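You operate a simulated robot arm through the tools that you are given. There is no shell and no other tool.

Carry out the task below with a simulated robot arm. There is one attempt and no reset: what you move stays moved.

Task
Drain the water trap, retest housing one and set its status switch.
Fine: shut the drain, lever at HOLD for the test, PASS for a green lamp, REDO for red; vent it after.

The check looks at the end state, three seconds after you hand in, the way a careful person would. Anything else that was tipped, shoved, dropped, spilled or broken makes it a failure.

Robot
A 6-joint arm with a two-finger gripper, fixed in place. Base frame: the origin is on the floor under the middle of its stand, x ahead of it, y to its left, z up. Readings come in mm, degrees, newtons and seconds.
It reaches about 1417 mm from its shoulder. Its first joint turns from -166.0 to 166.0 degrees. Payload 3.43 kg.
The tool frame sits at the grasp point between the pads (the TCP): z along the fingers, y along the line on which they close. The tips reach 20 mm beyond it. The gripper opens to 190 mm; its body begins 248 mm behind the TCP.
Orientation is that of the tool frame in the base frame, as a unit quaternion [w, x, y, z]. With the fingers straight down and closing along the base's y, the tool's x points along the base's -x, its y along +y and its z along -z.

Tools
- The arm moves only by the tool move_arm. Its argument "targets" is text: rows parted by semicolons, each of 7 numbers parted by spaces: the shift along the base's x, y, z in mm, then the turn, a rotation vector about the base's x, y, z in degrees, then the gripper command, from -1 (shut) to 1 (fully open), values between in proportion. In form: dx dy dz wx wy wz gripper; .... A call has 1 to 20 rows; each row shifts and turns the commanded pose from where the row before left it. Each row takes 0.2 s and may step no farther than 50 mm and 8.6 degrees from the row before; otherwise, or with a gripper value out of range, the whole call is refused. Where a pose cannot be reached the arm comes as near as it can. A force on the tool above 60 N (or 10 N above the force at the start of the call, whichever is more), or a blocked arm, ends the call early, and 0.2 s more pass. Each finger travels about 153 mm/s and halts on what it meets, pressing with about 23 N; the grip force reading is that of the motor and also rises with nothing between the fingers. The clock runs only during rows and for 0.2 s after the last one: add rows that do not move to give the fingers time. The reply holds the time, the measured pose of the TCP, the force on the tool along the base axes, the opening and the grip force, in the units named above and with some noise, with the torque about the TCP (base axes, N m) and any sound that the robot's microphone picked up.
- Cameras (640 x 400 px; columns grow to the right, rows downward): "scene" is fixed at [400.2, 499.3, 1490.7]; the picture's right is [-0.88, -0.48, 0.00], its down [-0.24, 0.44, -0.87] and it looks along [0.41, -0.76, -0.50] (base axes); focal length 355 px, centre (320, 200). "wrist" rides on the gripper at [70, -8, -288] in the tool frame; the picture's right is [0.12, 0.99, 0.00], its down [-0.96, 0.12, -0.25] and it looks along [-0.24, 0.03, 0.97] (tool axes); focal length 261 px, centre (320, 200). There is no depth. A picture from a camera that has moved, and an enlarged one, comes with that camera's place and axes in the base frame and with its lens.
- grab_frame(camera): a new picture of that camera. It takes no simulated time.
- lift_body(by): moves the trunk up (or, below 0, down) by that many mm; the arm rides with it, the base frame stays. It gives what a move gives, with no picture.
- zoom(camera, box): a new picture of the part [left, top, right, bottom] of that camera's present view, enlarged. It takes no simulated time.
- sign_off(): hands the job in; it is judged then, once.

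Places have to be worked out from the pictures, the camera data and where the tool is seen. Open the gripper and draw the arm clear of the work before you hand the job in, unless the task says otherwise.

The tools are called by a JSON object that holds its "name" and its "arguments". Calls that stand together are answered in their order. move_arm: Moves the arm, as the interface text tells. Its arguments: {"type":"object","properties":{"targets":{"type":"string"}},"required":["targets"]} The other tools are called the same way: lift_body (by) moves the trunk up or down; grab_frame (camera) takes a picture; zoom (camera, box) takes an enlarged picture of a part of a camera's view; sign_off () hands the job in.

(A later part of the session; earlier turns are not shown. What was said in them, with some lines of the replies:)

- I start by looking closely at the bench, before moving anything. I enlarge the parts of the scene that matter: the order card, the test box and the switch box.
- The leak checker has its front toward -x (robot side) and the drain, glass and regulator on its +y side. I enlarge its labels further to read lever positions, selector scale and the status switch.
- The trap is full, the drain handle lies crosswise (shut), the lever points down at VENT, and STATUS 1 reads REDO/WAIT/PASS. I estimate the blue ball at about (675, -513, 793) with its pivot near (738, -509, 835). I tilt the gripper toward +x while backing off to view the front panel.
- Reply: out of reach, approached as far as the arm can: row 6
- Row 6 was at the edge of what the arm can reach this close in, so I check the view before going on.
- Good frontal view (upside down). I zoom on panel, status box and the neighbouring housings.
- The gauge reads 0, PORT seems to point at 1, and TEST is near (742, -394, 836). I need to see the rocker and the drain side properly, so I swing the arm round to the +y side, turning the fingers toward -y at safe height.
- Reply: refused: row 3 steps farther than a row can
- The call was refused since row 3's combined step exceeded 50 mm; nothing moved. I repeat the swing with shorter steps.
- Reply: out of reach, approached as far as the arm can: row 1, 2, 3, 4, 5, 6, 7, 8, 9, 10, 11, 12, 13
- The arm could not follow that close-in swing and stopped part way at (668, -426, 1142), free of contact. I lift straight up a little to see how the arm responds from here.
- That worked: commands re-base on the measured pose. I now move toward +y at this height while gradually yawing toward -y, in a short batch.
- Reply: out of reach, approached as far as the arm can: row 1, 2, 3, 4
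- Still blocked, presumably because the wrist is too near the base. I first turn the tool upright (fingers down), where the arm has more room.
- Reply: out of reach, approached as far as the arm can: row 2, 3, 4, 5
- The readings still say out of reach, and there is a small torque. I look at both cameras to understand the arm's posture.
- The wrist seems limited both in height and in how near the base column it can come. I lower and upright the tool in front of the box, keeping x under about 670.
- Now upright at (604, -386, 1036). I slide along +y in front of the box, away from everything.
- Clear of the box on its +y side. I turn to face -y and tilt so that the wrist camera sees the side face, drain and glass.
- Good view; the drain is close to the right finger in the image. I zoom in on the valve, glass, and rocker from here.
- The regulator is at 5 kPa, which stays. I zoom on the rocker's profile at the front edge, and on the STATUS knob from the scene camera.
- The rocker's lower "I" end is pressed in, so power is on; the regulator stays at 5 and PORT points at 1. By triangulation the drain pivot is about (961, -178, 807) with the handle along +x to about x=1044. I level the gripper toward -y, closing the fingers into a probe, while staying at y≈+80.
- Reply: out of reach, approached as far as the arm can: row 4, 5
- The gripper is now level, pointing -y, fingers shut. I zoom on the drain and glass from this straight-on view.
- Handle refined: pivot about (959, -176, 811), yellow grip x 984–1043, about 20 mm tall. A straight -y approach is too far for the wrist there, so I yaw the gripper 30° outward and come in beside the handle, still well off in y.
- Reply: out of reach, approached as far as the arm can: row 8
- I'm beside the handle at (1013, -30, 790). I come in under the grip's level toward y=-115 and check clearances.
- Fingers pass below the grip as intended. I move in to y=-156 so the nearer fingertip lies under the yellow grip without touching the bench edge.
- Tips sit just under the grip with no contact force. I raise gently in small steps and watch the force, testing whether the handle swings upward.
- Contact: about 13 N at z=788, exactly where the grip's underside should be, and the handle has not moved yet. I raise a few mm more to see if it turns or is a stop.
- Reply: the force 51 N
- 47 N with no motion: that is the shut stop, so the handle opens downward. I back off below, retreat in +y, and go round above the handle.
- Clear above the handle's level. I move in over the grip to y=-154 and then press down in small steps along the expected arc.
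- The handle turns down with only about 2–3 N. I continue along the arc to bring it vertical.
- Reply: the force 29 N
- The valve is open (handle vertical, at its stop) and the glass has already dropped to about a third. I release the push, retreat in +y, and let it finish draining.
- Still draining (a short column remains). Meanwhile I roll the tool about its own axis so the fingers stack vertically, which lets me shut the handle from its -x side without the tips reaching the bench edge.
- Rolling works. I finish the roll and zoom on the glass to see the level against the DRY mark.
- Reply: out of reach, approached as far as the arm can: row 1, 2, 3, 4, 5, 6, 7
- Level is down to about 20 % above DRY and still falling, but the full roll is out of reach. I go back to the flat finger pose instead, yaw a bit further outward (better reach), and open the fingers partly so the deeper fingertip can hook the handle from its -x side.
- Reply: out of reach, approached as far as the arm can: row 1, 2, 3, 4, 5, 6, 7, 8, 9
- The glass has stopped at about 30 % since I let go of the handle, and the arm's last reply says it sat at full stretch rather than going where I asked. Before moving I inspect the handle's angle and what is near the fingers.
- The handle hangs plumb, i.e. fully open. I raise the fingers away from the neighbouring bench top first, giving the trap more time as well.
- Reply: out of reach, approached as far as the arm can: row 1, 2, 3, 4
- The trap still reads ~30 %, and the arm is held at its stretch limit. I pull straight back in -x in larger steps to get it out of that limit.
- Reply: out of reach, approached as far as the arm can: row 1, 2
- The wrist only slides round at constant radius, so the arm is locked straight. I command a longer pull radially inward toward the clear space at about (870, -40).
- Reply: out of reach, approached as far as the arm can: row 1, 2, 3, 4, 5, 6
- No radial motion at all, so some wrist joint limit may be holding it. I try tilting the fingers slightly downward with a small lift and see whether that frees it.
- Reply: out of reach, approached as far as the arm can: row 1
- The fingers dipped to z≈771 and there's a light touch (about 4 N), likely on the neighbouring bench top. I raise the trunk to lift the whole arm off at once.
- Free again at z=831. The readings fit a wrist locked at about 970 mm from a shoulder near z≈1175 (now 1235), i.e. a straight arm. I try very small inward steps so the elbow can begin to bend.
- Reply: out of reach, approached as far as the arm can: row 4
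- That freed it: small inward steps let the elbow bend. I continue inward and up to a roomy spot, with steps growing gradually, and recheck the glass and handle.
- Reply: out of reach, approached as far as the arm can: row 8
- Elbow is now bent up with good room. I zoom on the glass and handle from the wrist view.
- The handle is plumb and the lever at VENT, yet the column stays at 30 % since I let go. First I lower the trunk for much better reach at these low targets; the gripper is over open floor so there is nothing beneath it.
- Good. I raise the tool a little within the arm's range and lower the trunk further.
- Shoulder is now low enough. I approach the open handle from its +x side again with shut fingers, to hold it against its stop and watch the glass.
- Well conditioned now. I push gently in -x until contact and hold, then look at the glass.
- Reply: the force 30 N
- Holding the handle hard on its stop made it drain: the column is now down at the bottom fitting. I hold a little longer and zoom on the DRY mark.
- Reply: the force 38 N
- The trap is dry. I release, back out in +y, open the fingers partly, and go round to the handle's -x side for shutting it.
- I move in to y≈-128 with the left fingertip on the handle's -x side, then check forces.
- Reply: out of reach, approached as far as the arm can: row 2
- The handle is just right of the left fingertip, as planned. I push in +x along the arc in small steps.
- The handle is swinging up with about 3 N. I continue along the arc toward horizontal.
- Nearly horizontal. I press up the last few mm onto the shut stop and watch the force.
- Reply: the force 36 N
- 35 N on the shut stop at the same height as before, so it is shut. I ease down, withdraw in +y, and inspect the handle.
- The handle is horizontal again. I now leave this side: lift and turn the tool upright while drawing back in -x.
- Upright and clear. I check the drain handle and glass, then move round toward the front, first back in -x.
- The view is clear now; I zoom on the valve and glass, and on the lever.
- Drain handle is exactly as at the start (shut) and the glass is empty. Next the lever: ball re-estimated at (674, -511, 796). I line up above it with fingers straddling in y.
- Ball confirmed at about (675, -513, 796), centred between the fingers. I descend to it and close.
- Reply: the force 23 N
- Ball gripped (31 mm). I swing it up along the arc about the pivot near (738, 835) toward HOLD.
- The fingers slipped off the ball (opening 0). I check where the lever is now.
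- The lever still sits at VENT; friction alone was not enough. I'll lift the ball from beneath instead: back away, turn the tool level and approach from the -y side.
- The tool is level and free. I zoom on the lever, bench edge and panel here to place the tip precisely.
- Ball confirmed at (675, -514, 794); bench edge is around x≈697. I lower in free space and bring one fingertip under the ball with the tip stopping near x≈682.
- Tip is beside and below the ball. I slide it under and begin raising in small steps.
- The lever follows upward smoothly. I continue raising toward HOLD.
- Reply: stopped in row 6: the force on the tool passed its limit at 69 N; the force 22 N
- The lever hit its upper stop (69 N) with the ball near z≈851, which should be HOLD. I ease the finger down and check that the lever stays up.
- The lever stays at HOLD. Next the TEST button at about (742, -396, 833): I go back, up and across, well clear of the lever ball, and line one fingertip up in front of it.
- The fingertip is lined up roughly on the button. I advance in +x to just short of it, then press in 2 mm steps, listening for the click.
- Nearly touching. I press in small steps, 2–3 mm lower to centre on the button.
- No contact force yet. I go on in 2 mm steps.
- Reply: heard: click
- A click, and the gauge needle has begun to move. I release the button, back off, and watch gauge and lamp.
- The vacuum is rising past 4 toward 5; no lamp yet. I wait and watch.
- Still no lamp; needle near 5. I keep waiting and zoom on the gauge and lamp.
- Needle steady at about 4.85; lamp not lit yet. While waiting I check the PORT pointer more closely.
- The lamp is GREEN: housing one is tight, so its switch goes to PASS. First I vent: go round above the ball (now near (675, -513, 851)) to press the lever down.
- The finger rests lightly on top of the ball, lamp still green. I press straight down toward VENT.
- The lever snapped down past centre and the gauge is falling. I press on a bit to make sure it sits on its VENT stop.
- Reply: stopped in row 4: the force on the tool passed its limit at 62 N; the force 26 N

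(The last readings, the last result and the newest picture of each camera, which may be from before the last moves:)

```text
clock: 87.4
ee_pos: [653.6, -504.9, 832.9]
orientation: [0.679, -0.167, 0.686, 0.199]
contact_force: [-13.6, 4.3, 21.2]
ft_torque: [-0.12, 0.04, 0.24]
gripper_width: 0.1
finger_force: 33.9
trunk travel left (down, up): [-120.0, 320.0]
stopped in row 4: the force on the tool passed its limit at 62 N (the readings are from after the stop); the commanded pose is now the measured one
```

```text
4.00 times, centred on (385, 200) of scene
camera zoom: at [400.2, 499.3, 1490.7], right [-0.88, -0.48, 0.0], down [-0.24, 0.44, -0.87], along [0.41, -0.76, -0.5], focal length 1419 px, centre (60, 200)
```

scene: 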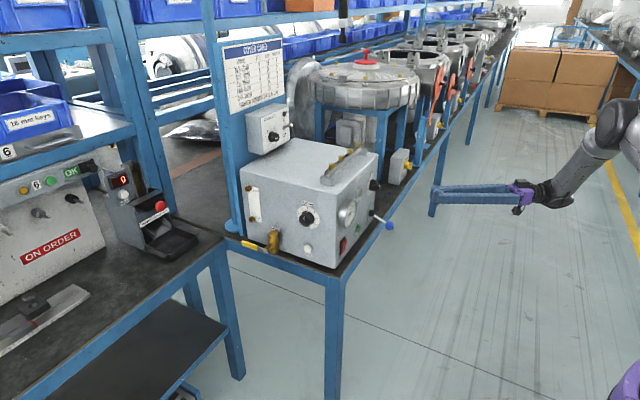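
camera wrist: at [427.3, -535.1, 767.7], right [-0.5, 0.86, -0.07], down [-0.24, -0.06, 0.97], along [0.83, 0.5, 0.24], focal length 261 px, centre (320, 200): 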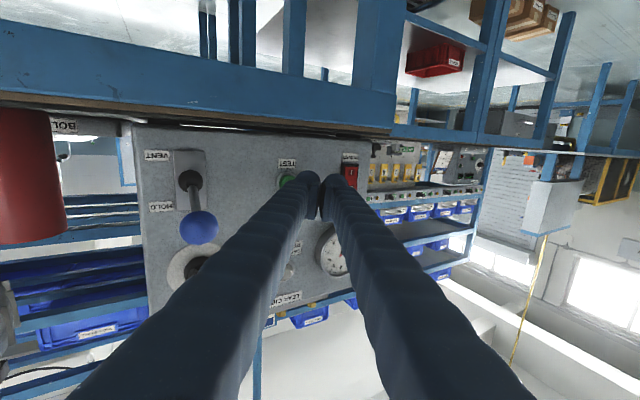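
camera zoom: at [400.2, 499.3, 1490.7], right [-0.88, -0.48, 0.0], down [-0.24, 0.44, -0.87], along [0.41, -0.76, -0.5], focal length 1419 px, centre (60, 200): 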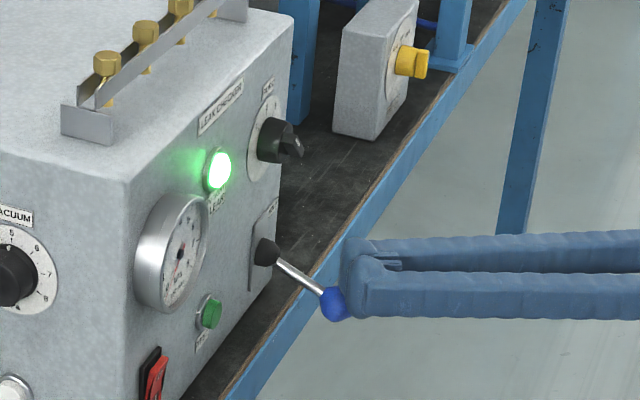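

Lever is firmly at VENT. I back off and swing over toward the STATUS 1 box, yawing the tool outward on the way.

{"name": "move_arm", "arguments": {"targets": "0 0 12 0 0 0 -1;-30 0 25 0 0 0 -1;-35 0 10 0 0 0 -1;8 -32 0 0 0 -7.8 -1;8 -32 0 0 0 -7.8 -1;8 -32 0 0 0 -7.8 -1;8 -32 0 0 0 -7.8 -1;8 -32 0 0 0 -7.8 -1;8 -32 0 0 0 -7.8 -1;5 -30 0 0 0 -7.8 -1;0 -30 0 0 0 -7.8 -1;0 -30 0 0 0 -7.8 -1"}}

{"name": "grab_frame", "arguments": {"camera": "wrist"}}

{"name": "grab_frame", "arguments": {"camera": "scene"}}

```text
clock: 90.0
ee_pos: [658.9, -842.3, 892.5]
orientation: [0.672, 0.265, 0.658, -0.214]
contact_force: [-0.1, -0.8, 0.0]
ft_torque: [0.01, 0.03, 0.05]
gripper_width: 0.2
finger_force: 34.5
out of reach, approached as far as the arm can: row 9, 10, 11, 12
trunk travel left (down, up): [-120.0, 320.0]
```

```text
taken
camera wrist: at [435.3, -659.4, 823.0], right [0.64, 0.77, -0.04], down [-0.16, 0.19, 0.97], along [0.75, -0.61, 0.24], focal length 261 px, centre (320, 200)
```

wrist: 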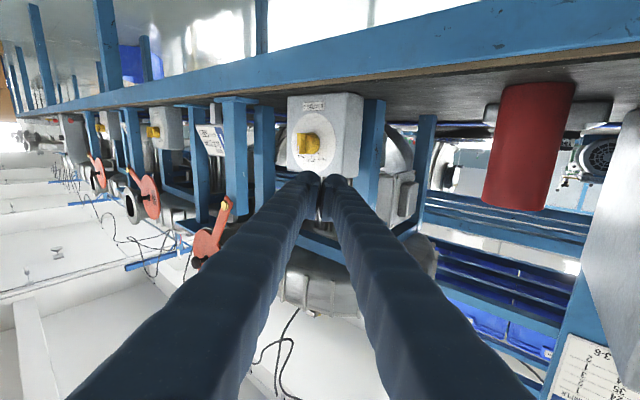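

```text
taken
```

scene: 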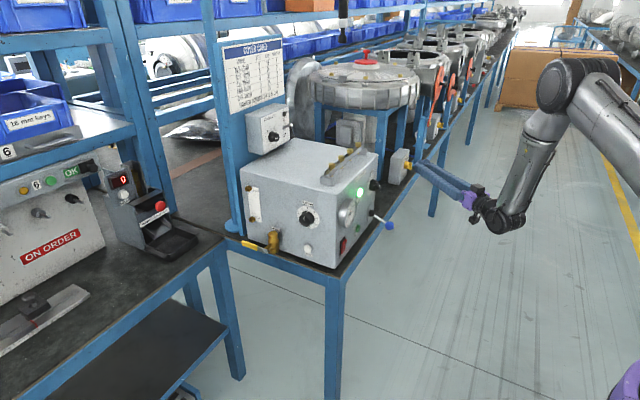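

Good view of STATUS 1. I zoom in on its knob and compute its place.

{"name": "zoom", "arguments": {"camera": "wrist", "box": [280, 85, 370, 195]}}

{"name": "zoom", "arguments": {"camera": "scene", "box": [380, 140, 430, 200]}}

```text
3.64 times, centred on (325, 140) of wrist
camera zoom: at [435.3, -659.4, 823.0], right [0.64, 0.77, -0.04], down [-0.16, 0.19, 0.97], along [0.75, -0.61, 0.24], focal length 948 px, centre (302, 418)
```

zoom: 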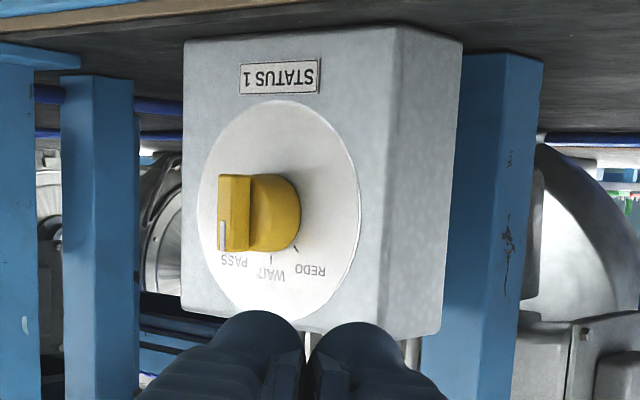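

```text
6.67 times, centred on (405, 170) of scene
camera zoom: at [400.2, 499.3, 1490.7], right [-0.88, -0.48, 0.0], down [-0.24, 0.44, -0.87], along [0.41, -0.76, -0.5], focal length 2365 px, centre (-247, 400)
```

zoom: 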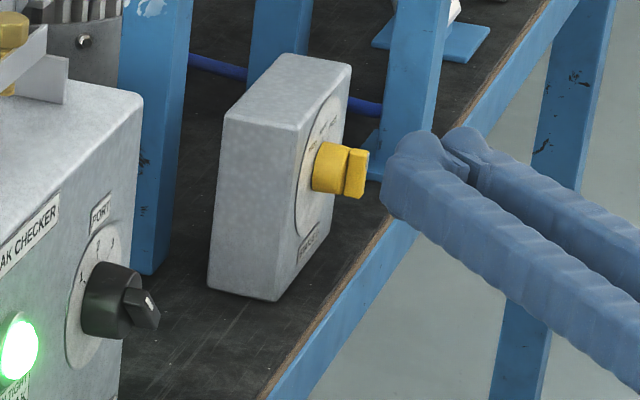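

The knob points straight up (WAIT) with its bar about 31 mm long; PASS is clockwise, so the bar's upper end must go toward -y. I estimate its centre at about (724, -932, 837). I lower the trunk slightly for better wrist range and re-aim to get a second view.

{"name": "lift_body", "arguments": {"by": -60}}

{"name": "move_arm", "arguments": {"targets": "-5 10 10 0 0 -6.6 -0.6;-5 10 15 0 0 -6.6 -0.474;-5 10 15 0 0 -6.6 -0.474;0 0 10 0 0 0 -0.474"}}

{"name": "grab_frame", "arguments": {"camera": "wrist"}}

```text
clock: 91.0
ee_pos: [660.4, -840.5, 832.2]
orientation: [0.672, 0.265, 0.658, -0.214]
contact_force: [-1.1, 0.2, 0.1]
ft_torque: [0.0, 0.05, 0.01]
gripper_width: 0.1
finger_force: 34.0
trunk travel left (down, up): [-60.0, 380.0]
```

```text
clock: 92.0
ee_pos: [644.3, -845.8, 854.3]
orientation: [0.664, 0.299, 0.644, -0.233]
contact_force: [0.2, -0.6, 0.3]
ft_torque: [-0.02, -0.03, 0.04]
gripper_width: 50.2
finger_force: 0.1
out of reach, approached as far as the arm can: row 1, 2, 3
trunk travel left (down, up): [-60.0, 380.0]
```

```text
taken
camera wrist: at [436.8, -644.5, 786.2], right [0.7, 0.72, -0.02], down [-0.16, 0.18, 0.97], along [0.7, -0.67, 0.24], focal length 261 px, centre (320, 200)
```

wrist: 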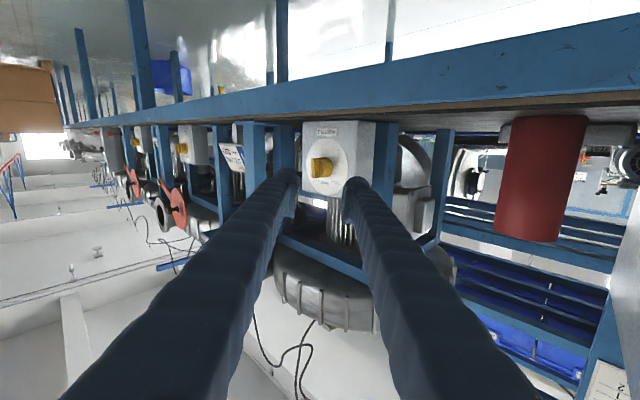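

The yaw only got to -44°, which is still usable with the fingers open 50 mm: the +x-side finger will push while the other stays in front of the bench. I zoom to refine the knob's place.

{"name": "zoom", "arguments": {"camera": "wrist", "box": [280, 105, 400, 215]}}

{"name": "zoom", "arguments": {"camera": "scene", "box": [380, 140, 430, 200]}}

```text
3.64 times, centred on (340, 160) of wrist
camera zoom: at [436.8, -644.5, 786.2], right [0.7, 0.72, -0.02], down [-0.16, 0.18, 0.97], along [0.7, -0.67, 0.24], focal length 948 px, centre (247, 346)
```

zoom: 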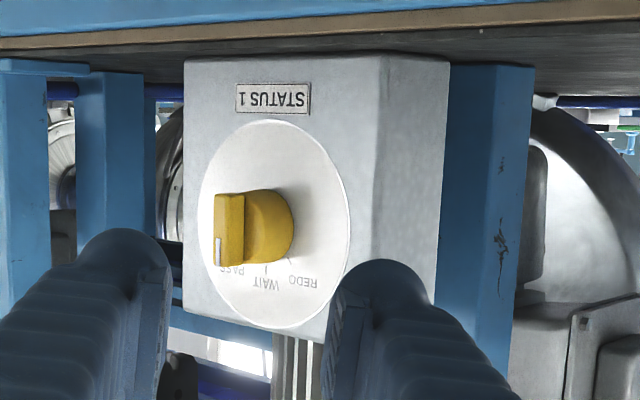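

```text
6.67 times, centred on (405, 170) of scene
camera zoom: at [400.2, 499.3, 1490.7], right [-0.88, -0.48, 0.0], down [-0.24, 0.44, -0.87], along [0.41, -0.76, -0.5], focal length 2365 px, centre (-247, 400)
```

zoom: 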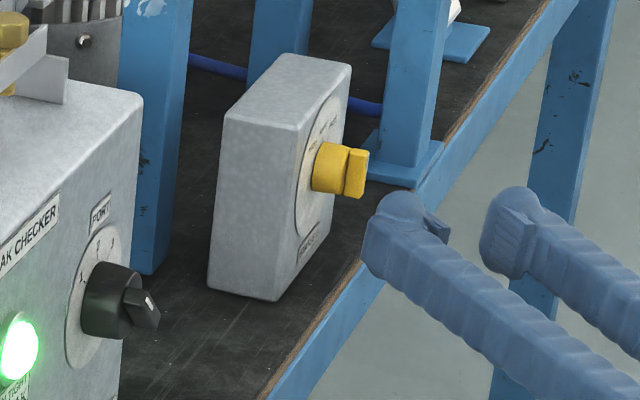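

Knob centre is about (726, -933, 840±5). I bring the +x-side fingertip to the +y side of the bar's upper half, stopping just short of contact.

{"name": "move_arm", "arguments": {"targets": "16 -28 0 0 0 0 -0.474;16 -29 0 0 0 0 -0.474;14 -22 0 0 0 0 -0.474"}}

{"name": "zoom", "arguments": {"camera": "wrist", "box": [250, 85, 410, 215]}}

{"name": "zoom", "arguments": {"camera": "scene", "box": [380, 140, 430, 200]}}

```text
clock: 92.8
ee_pos: [690.6, -924.7, 854.8]
orientation: [0.664, 0.299, 0.644, -0.234]
contact_force: [0.4, 0.5, 0.2]
ft_torque: [-0.02, 0.02, -0.03]
gripper_width: 49.9
finger_force: 0.0
trunk travel left (down, up): [-60.0, 380.0]
```

```text
3.08 times, centred on (330, 150) of wrist
camera zoom: at [482.8, -723.7, 786.2], right [0.7, 0.72, -0.02], down [-0.16, 0.18, 0.97], along [0.7, -0.67, 0.24], focal length 802 px, centre (289, 354)
```

zoom: 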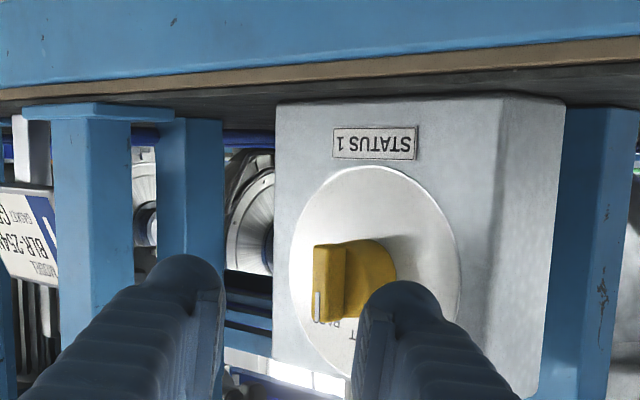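

```text
6.67 times, centred on (405, 170) of scene
camera zoom: at [400.2, 499.3, 1490.7], right [-0.88, -0.48, 0.0], down [-0.24, 0.44, -0.87], along [0.41, -0.76, -0.5], focal length 2365 px, centre (-247, 400)
```

zoom: 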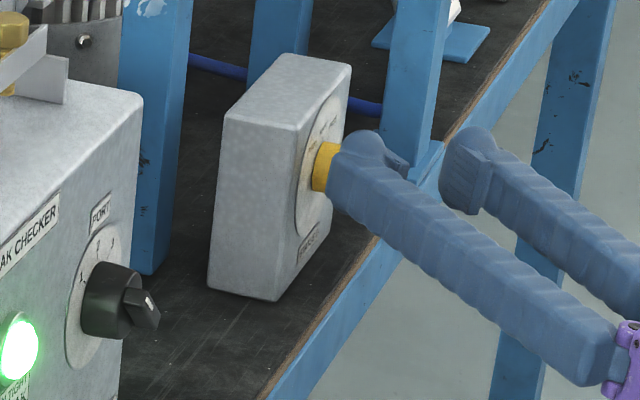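

The fingertip is beside the bar's upper half. I raise slightly and push in -y in small steps, watching the force and the knob.

{"name": "move_arm", "arguments": {"targets": "3 0 5 0 0 0 -0.474;0 -6 0 0 0 0 -0.474;0 -5 0 0 0 0 -0.474;0 -3 0 0 0 0 -0.474;0 -3 0 0 0 0 -0.474"}}

{"name": "zoom", "arguments": {"camera": "wrist", "box": [250, 85, 410, 215]}}

```text
clock: 94.0
ee_pos: [692.7, -941.6, 859.4]
orientation: [0.664, 0.299, 0.644, -0.234]
contact_force: [0.4, 0.5, 0.0]
ft_torque: [-0.01, -0.01, 0.02]
gripper_width: 50.0
finger_force: 0.0
trunk travel left (down, up): [-60.0, 380.0]
```

```text
3.08 times, centred on (330, 150) of wrist
camera zoom: at [485.9, -740.8, 790.8], right [0.7, 0.72, -0.02], down [-0.16, 0.18, 0.97], along [0.7, -0.67, 0.24], focal length 802 px, centre (289, 354)
```

zoom: 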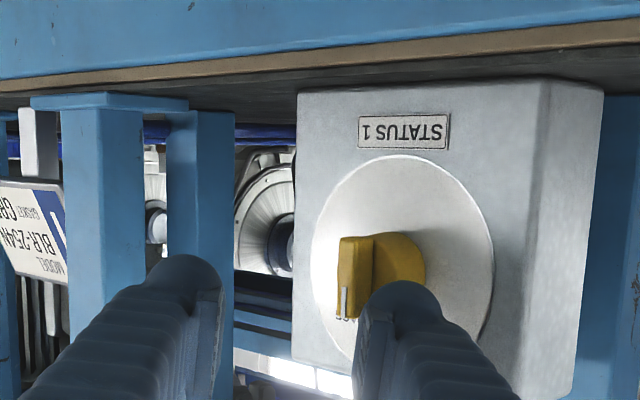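

No contact yet. I continue in 3 mm steps.

{"name": "move_arm", "arguments": {"targets": "0 -3 0 0 0 0 -0.474;0 -3 0 0 0 0 -0.474;0 -3 0 0 0 0 -0.474"}}

{"name": "zoom", "arguments": {"camera": "wrist", "box": [250, 85, 410, 215]}}

{"name": "zoom", "arguments": {"camera": "scene", "box": [380, 140, 430, 200]}}

```text
clock: 94.8
ee_pos: [692.6, -949.9, 859.4]
orientation: [0.664, 0.3, 0.644, -0.233]
contact_force: [-0.8, 2.8, 0.4]
ft_torque: [0.03, -0.06, 0.1]
gripper_width: 50.2
finger_force: 0.4
trunk travel left (down, up): [-60.0, 380.0]
```

```text
3.08 times, centred on (330, 150) of wrist
camera zoom: at [485.7, -749.9, 791.7], right [0.7, 0.72, -0.02], down [-0.16, 0.18, 0.97], along [0.7, -0.67, 0.24], focal length 802 px, centre (289, 354)
```

zoom: 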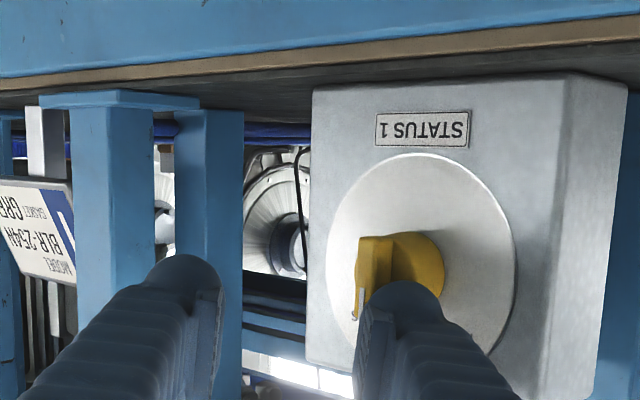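

```text
6.67 times, centred on (405, 170) of scene
camera zoom: at [400.2, 499.3, 1490.7], right [-0.88, -0.48, 0.0], down [-0.24, 0.44, -0.87], along [0.41, -0.76, -0.5], focal length 2365 px, centre (-247, 400)
```

zoom: 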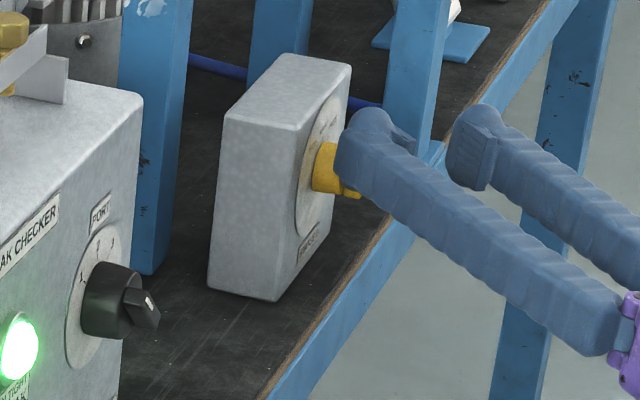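

Contact (about 3 N) and the bar begins to turn the right way. I continue pushing with a slight rise.

{"name": "move_arm", "arguments": {"targets": "0 -3 1 0 0 0 -0.474;0 -3 1 0 0 0 -0.474;0 -3 1 0 0 0 -0.474"}}

{"name": "zoom", "arguments": {"camera": "wrist", "box": [250, 85, 410, 215]}}

```text
clock: 95.6
ee_pos: [692.6, -958.4, 861.6]
orientation: [0.664, 0.301, 0.643, -0.233]
contact_force: [-0.3, -0.5, 0.2]
ft_torque: [0.0, -0.01, 0.03]
gripper_width: 49.9
finger_force: 0.0
trunk travel left (down, up): [-60.0, 380.0]
```

```text
3.08 times, centred on (330, 150) of wrist
camera zoom: at [485.9, -758.5, 793.9], right [0.7, 0.72, -0.02], down [-0.16, 0.18, 0.97], along [0.7, -0.67, 0.24], focal length 802 px, centre (289, 354)
```

zoom: 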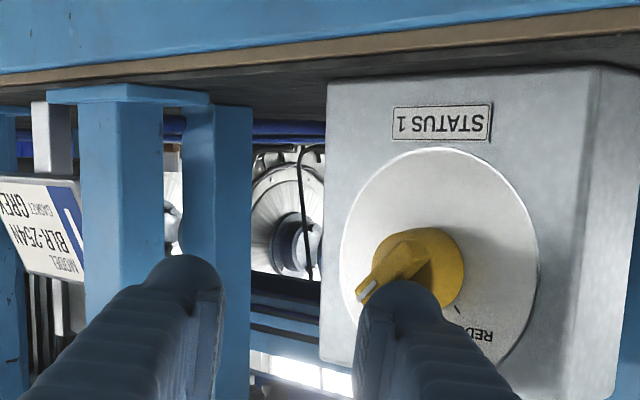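

The knob snapped over (force back to zero) and now points toward PASS. I withdraw the finger and inspect.

{"name": "move_arm", "arguments": {"targets": "0 8 2 0 0 0 -0.474;-8 15 2 0 0 0 -0.474;-25 30 0 0 0 0 -0.474;-25 30 0 0 0 0 -0.474"}}

{"name": "grab_frame", "arguments": {"camera": "wrist"}}

{"name": "zoom", "arguments": {"camera": "wrist", "box": [280, 105, 380, 205]}}

{"name": "zoom", "arguments": {"camera": "scene", "box": [380, 140, 430, 200]}}

```text
clock: 96.6
ee_pos: [637.2, -876.0, 865.9]
orientation: [0.664, 0.3, 0.644, -0.234]
contact_force: [0.9, 0.2, -0.4]
ft_torque: [-0.07, -0.02, 0.02]
gripper_width: 50.2
finger_force: 0.0
trunk travel left (down, up): [-60.0, 380.0]
```

```text
taken
camera wrist: at [429.2, -675.1, 798.2], right [0.7, 0.72, -0.02], down [-0.16, 0.18, 0.97], along [0.7, -0.67, 0.24], focal length 261 px, centre (320, 200)
```

wrist: 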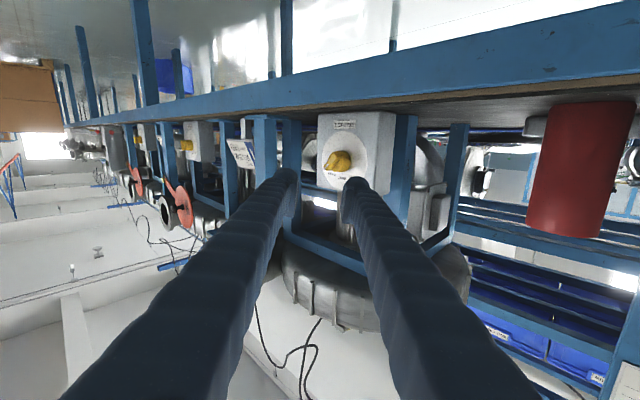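

```text
4.00 times, centred on (330, 155) of wrist
camera zoom: at [429.2, -675.1, 798.2], right [0.7, 0.72, -0.02], down [-0.16, 0.18, 0.97], along [0.7, -0.67, 0.24], focal length 1043 px, centre (280, 380)
```

zoom: 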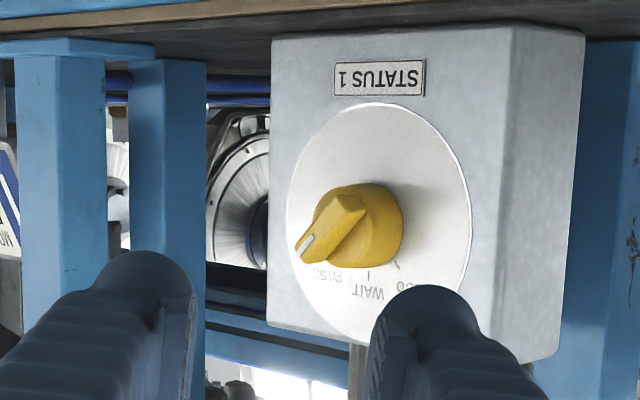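

```text
6.67 times, centred on (405, 170) of scene
camera zoom: at [400.2, 499.3, 1490.7], right [-0.88, -0.48, 0.0], down [-0.24, 0.44, -0.87], along [0.41, -0.76, -0.5], focal length 2365 px, centre (-247, 400)
```

zoom: 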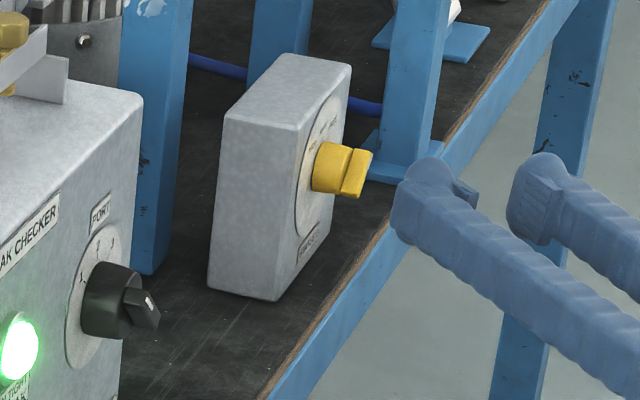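

It snapped to the PASS side. I raise the tool so the fingers no longer cover the dial, and look closely at pointer and ticks.

{"name": "move_arm", "arguments": {"targets": "0 0 30 0 0 0 -0.474;0 0 30 0 0 0 -0.474"}}

{"name": "zoom", "arguments": {"camera": "wrist", "box": [290, 70, 370, 150]}}

{"name": "zoom", "arguments": {"camera": "scene", "box": [395, 145, 425, 185]}}

```text
clock: 97.2
ee_pos: [637.1, -876.2, 926.6]
orientation: [0.664, 0.301, 0.644, -0.234]
contact_force: [1.0, -0.4, 0.0]
ft_torque: [-0.05, -0.05, 0.07]
gripper_width: 49.8
finger_force: 0.2
trunk travel left (down, up): [-60.0, 380.0]
```

```text
5.00 times, centred on (330, 110) of wrist
camera zoom: at [428.6, -674.9, 858.6], right [0.7, 0.72, -0.02], down [-0.16, 0.18, 0.97], along [0.7, -0.67, 0.24], focal length 1303 px, centre (270, 650)
```

zoom: 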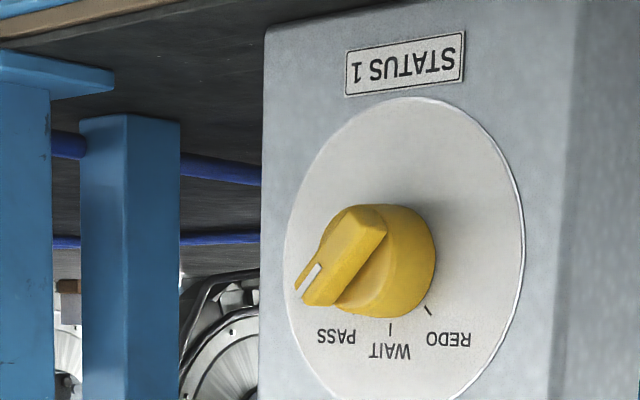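

```text
10.00 times, centred on (410, 165) of scene
camera zoom: at [400.2, 499.3, 1490.7], right [-0.88, -0.48, 0.0], down [-0.24, 0.44, -0.87], along [0.41, -0.76, -0.5], focal length 3548 px, centre (-580, 550)
```

zoom: 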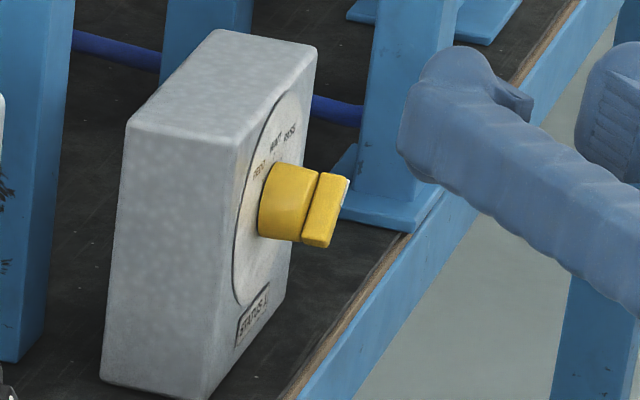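

The pointer lies at 45° to the PASS side, matching the REDO tick's mirror angle, so it sits on PASS. I check the final state of lever, gauge, drain, glass and surroundings.

{"name": "zoom", "arguments": {"camera": "scene", "box": [320, 160, 410, 260]}}

{"name": "zoom", "arguments": {"camera": "scene", "box": [225, 170, 345, 270]}}

{"name": "grab_frame", "arguments": {"camera": "scene"}}

```text
4.00 times, centred on (365, 210) of scene
camera zoom: at [400.2, 499.3, 1490.7], right [-0.88, -0.48, 0.0], down [-0.24, 0.44, -0.87], along [0.41, -0.76, -0.5], focal length 1419 px, centre (140, 160)
```

zoom: 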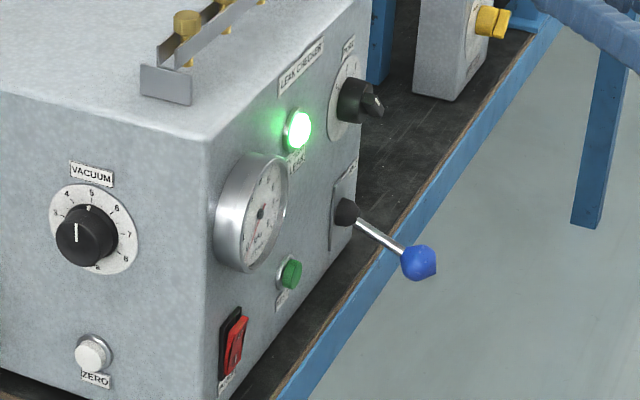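

```text
4.00 times, centred on (285, 220) of scene
camera zoom: at [400.2, 499.3, 1490.7], right [-0.88, -0.48, 0.0], down [-0.24, 0.44, -0.87], along [0.41, -0.76, -0.5], focal length 1419 px, centre (460, 120)
```

zoom: 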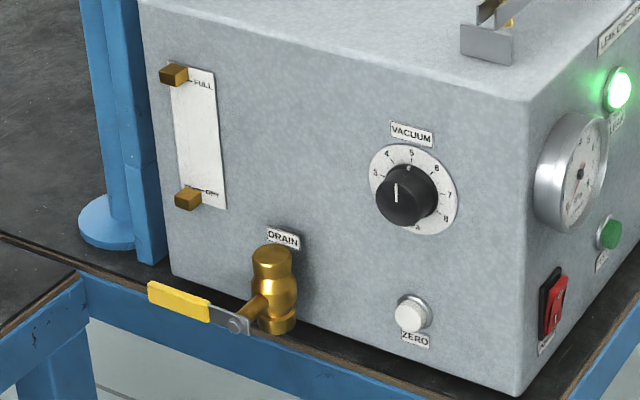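

```text
taken
```

scene: 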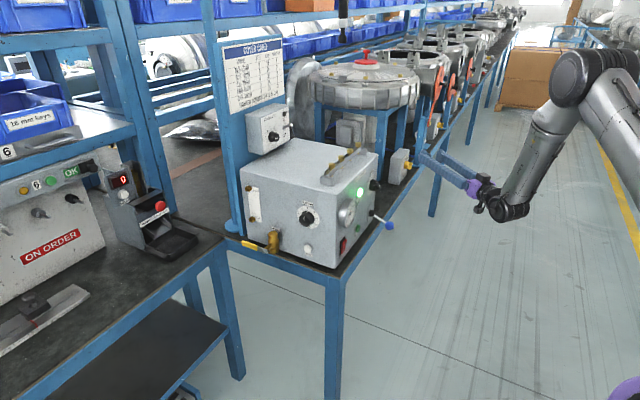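

All good: drain shut, glass dry, gauge back to 0, lever at VENT, STATUS 1 at PASS. I lift the arm clear by raising the trunk, then open the gripper away from the bench.

{"name": "lift_body", "arguments": {"by": 160}}

{"name": "move_arm", "arguments": {"targets": "-10 -5 10 0 0 0 -0.2;-10 -5 10 0 0 0 0.2;0 0 0 0 0 0 0.6;0 0 0 0 0 0 1;0 0 0 0 0 0 1;0 0 0 0 0 0 1"}}

{"name": "grab_frame", "arguments": {"camera": "scene"}}

{"name": "grab_frame", "arguments": {"camera": "wrist"}}

```text
clock: 99.1
ee_pos: [636.3, -874.6, 1085.7]
orientation: [0.664, 0.299, 0.644, -0.232]
contact_force: [-0.7, -0.4, -0.4]
ft_torque: [-0.01, 0.0, -0.01]
gripper_width: 50.0
finger_force: 0.0
trunk travel left (down, up): [-220.0, 220.0]
```

```text
clock: 100.5
ee_pos: [616.6, -885.1, 1106.4]
orientation: [0.664, 0.3, 0.644, -0.233]
contact_force: [0.0, -0.1, 0.4]
ft_torque: [0.0, 0.02, 0.04]
gripper_width: 189.9
finger_force: 0.0
trunk travel left (down, up): [-220.0, 220.0]
```

```text
taken
```

scene: 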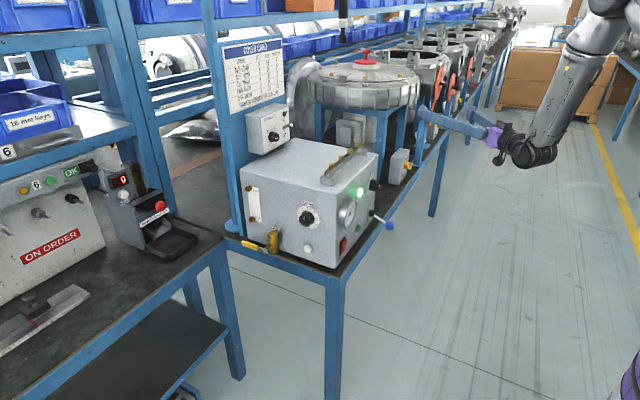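

```text
taken
camera wrist: at [409.0, -683.8, 1038.4], right [0.7, 0.72, -0.02], down [-0.16, 0.18, 0.97], along [0.7, -0.67, 0.24], focal length 261 px, centre (320, 200)
```

wrist: 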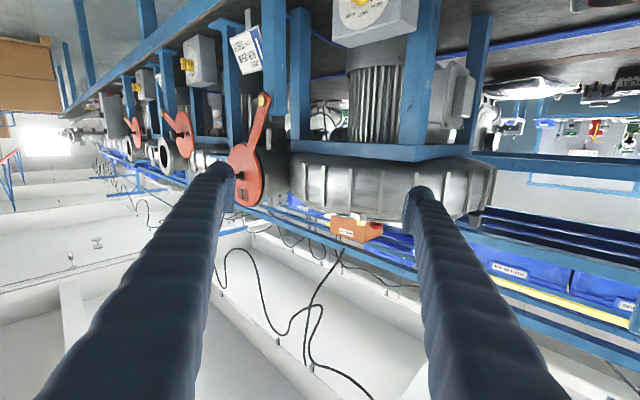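

Everything is undisturbed. I draw the arm a bit further back into the aisle before handing in.

{"name": "move_arm", "arguments": {"targets": "-25 -12 0 0 0 0 1;-25 -12 0 0 0 0 1;-25 -12 0 0 0 0 1;0 0 0 0 0 0 1"}}

{"name": "zoom", "arguments": {"camera": "scene", "box": [320, 130, 440, 260]}}

{"name": "zoom", "arguments": {"camera": "scene", "box": [340, 170, 380, 240]}}

```text
clock: 101.5
ee_pos: [539.3, -920.2, 1106.7]
orientation: [0.664, 0.299, 0.644, -0.233]
contact_force: [0.2, -0.2, -0.2]
ft_torque: [0.01, -0.02, 0.03]
gripper_width: 190.1
finger_force: 0.0
trunk travel left (down, up): [-220.0, 220.0]
```

```text
3.08 times, centred on (380, 195) of scene
camera zoom: at [400.2, 499.3, 1490.7], right [-0.88, -0.48, 0.0], down [-0.24, 0.44, -0.87], along [0.41, -0.76, -0.5], focal length 1092 px, centre (135, 215)
```

zoom: 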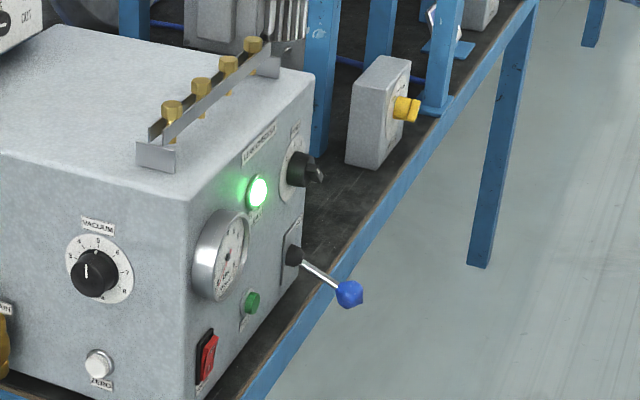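

```text
5.71 times, centred on (360, 205) of scene
camera zoom: at [400.2, 499.3, 1490.7], right [-0.88, -0.48, 0.0], down [-0.24, 0.44, -0.87], along [0.41, -0.76, -0.5], focal length 2028 px, centre (91, 171)
```

zoom: 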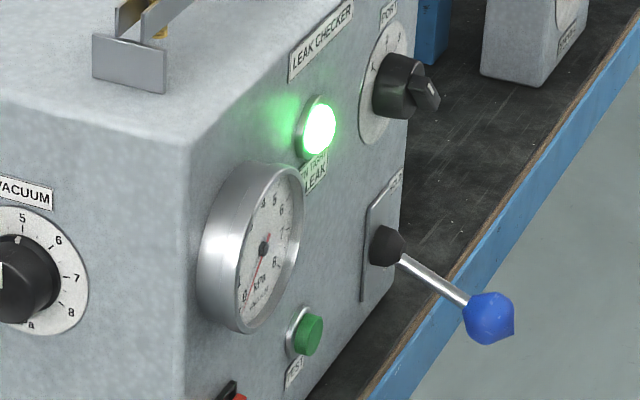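

The trap is drained and the drain shut. Housing one tested green, the gauge is back at 0 with the lever at VENT, and STATUS 1 is at PASS. The arm is clear and the gripper open, so I hand in.

{"name": "sign_off", "arguments": {}}

```text
The job is handed in.
```

I drained the water trap and retested housing one. The lamp came up green, so I set STATUS 1 to PASS. I've handed the job in, but the hand-in gave no verdict.

- **Drain:** The sight glass is empty down to the DRY mark, and the drain handle is back at its shut stop. With the handle left at the open position, the trap stopped draining at about 30 %. I had to hold the handle hard against its open stop to empty the rest.
- **Test:** I ran it on port 1 with the lever at HOLD, the power on and the regulator left at 5 kPa. The gauge held at about 4.85 kPa, and the green lamp came on a few seconds later.
- **Vent:** The lever is back at VENT and the gauge reads 0. The lamp was still lit green when I handed in.
- **Surroundings:** I saw nothing tipped or moved. The fingers lightly touched something once, about 4 N, probably the neighbouring bench top, and nothing shifted. The arm is back in the aisle with the gripper open.
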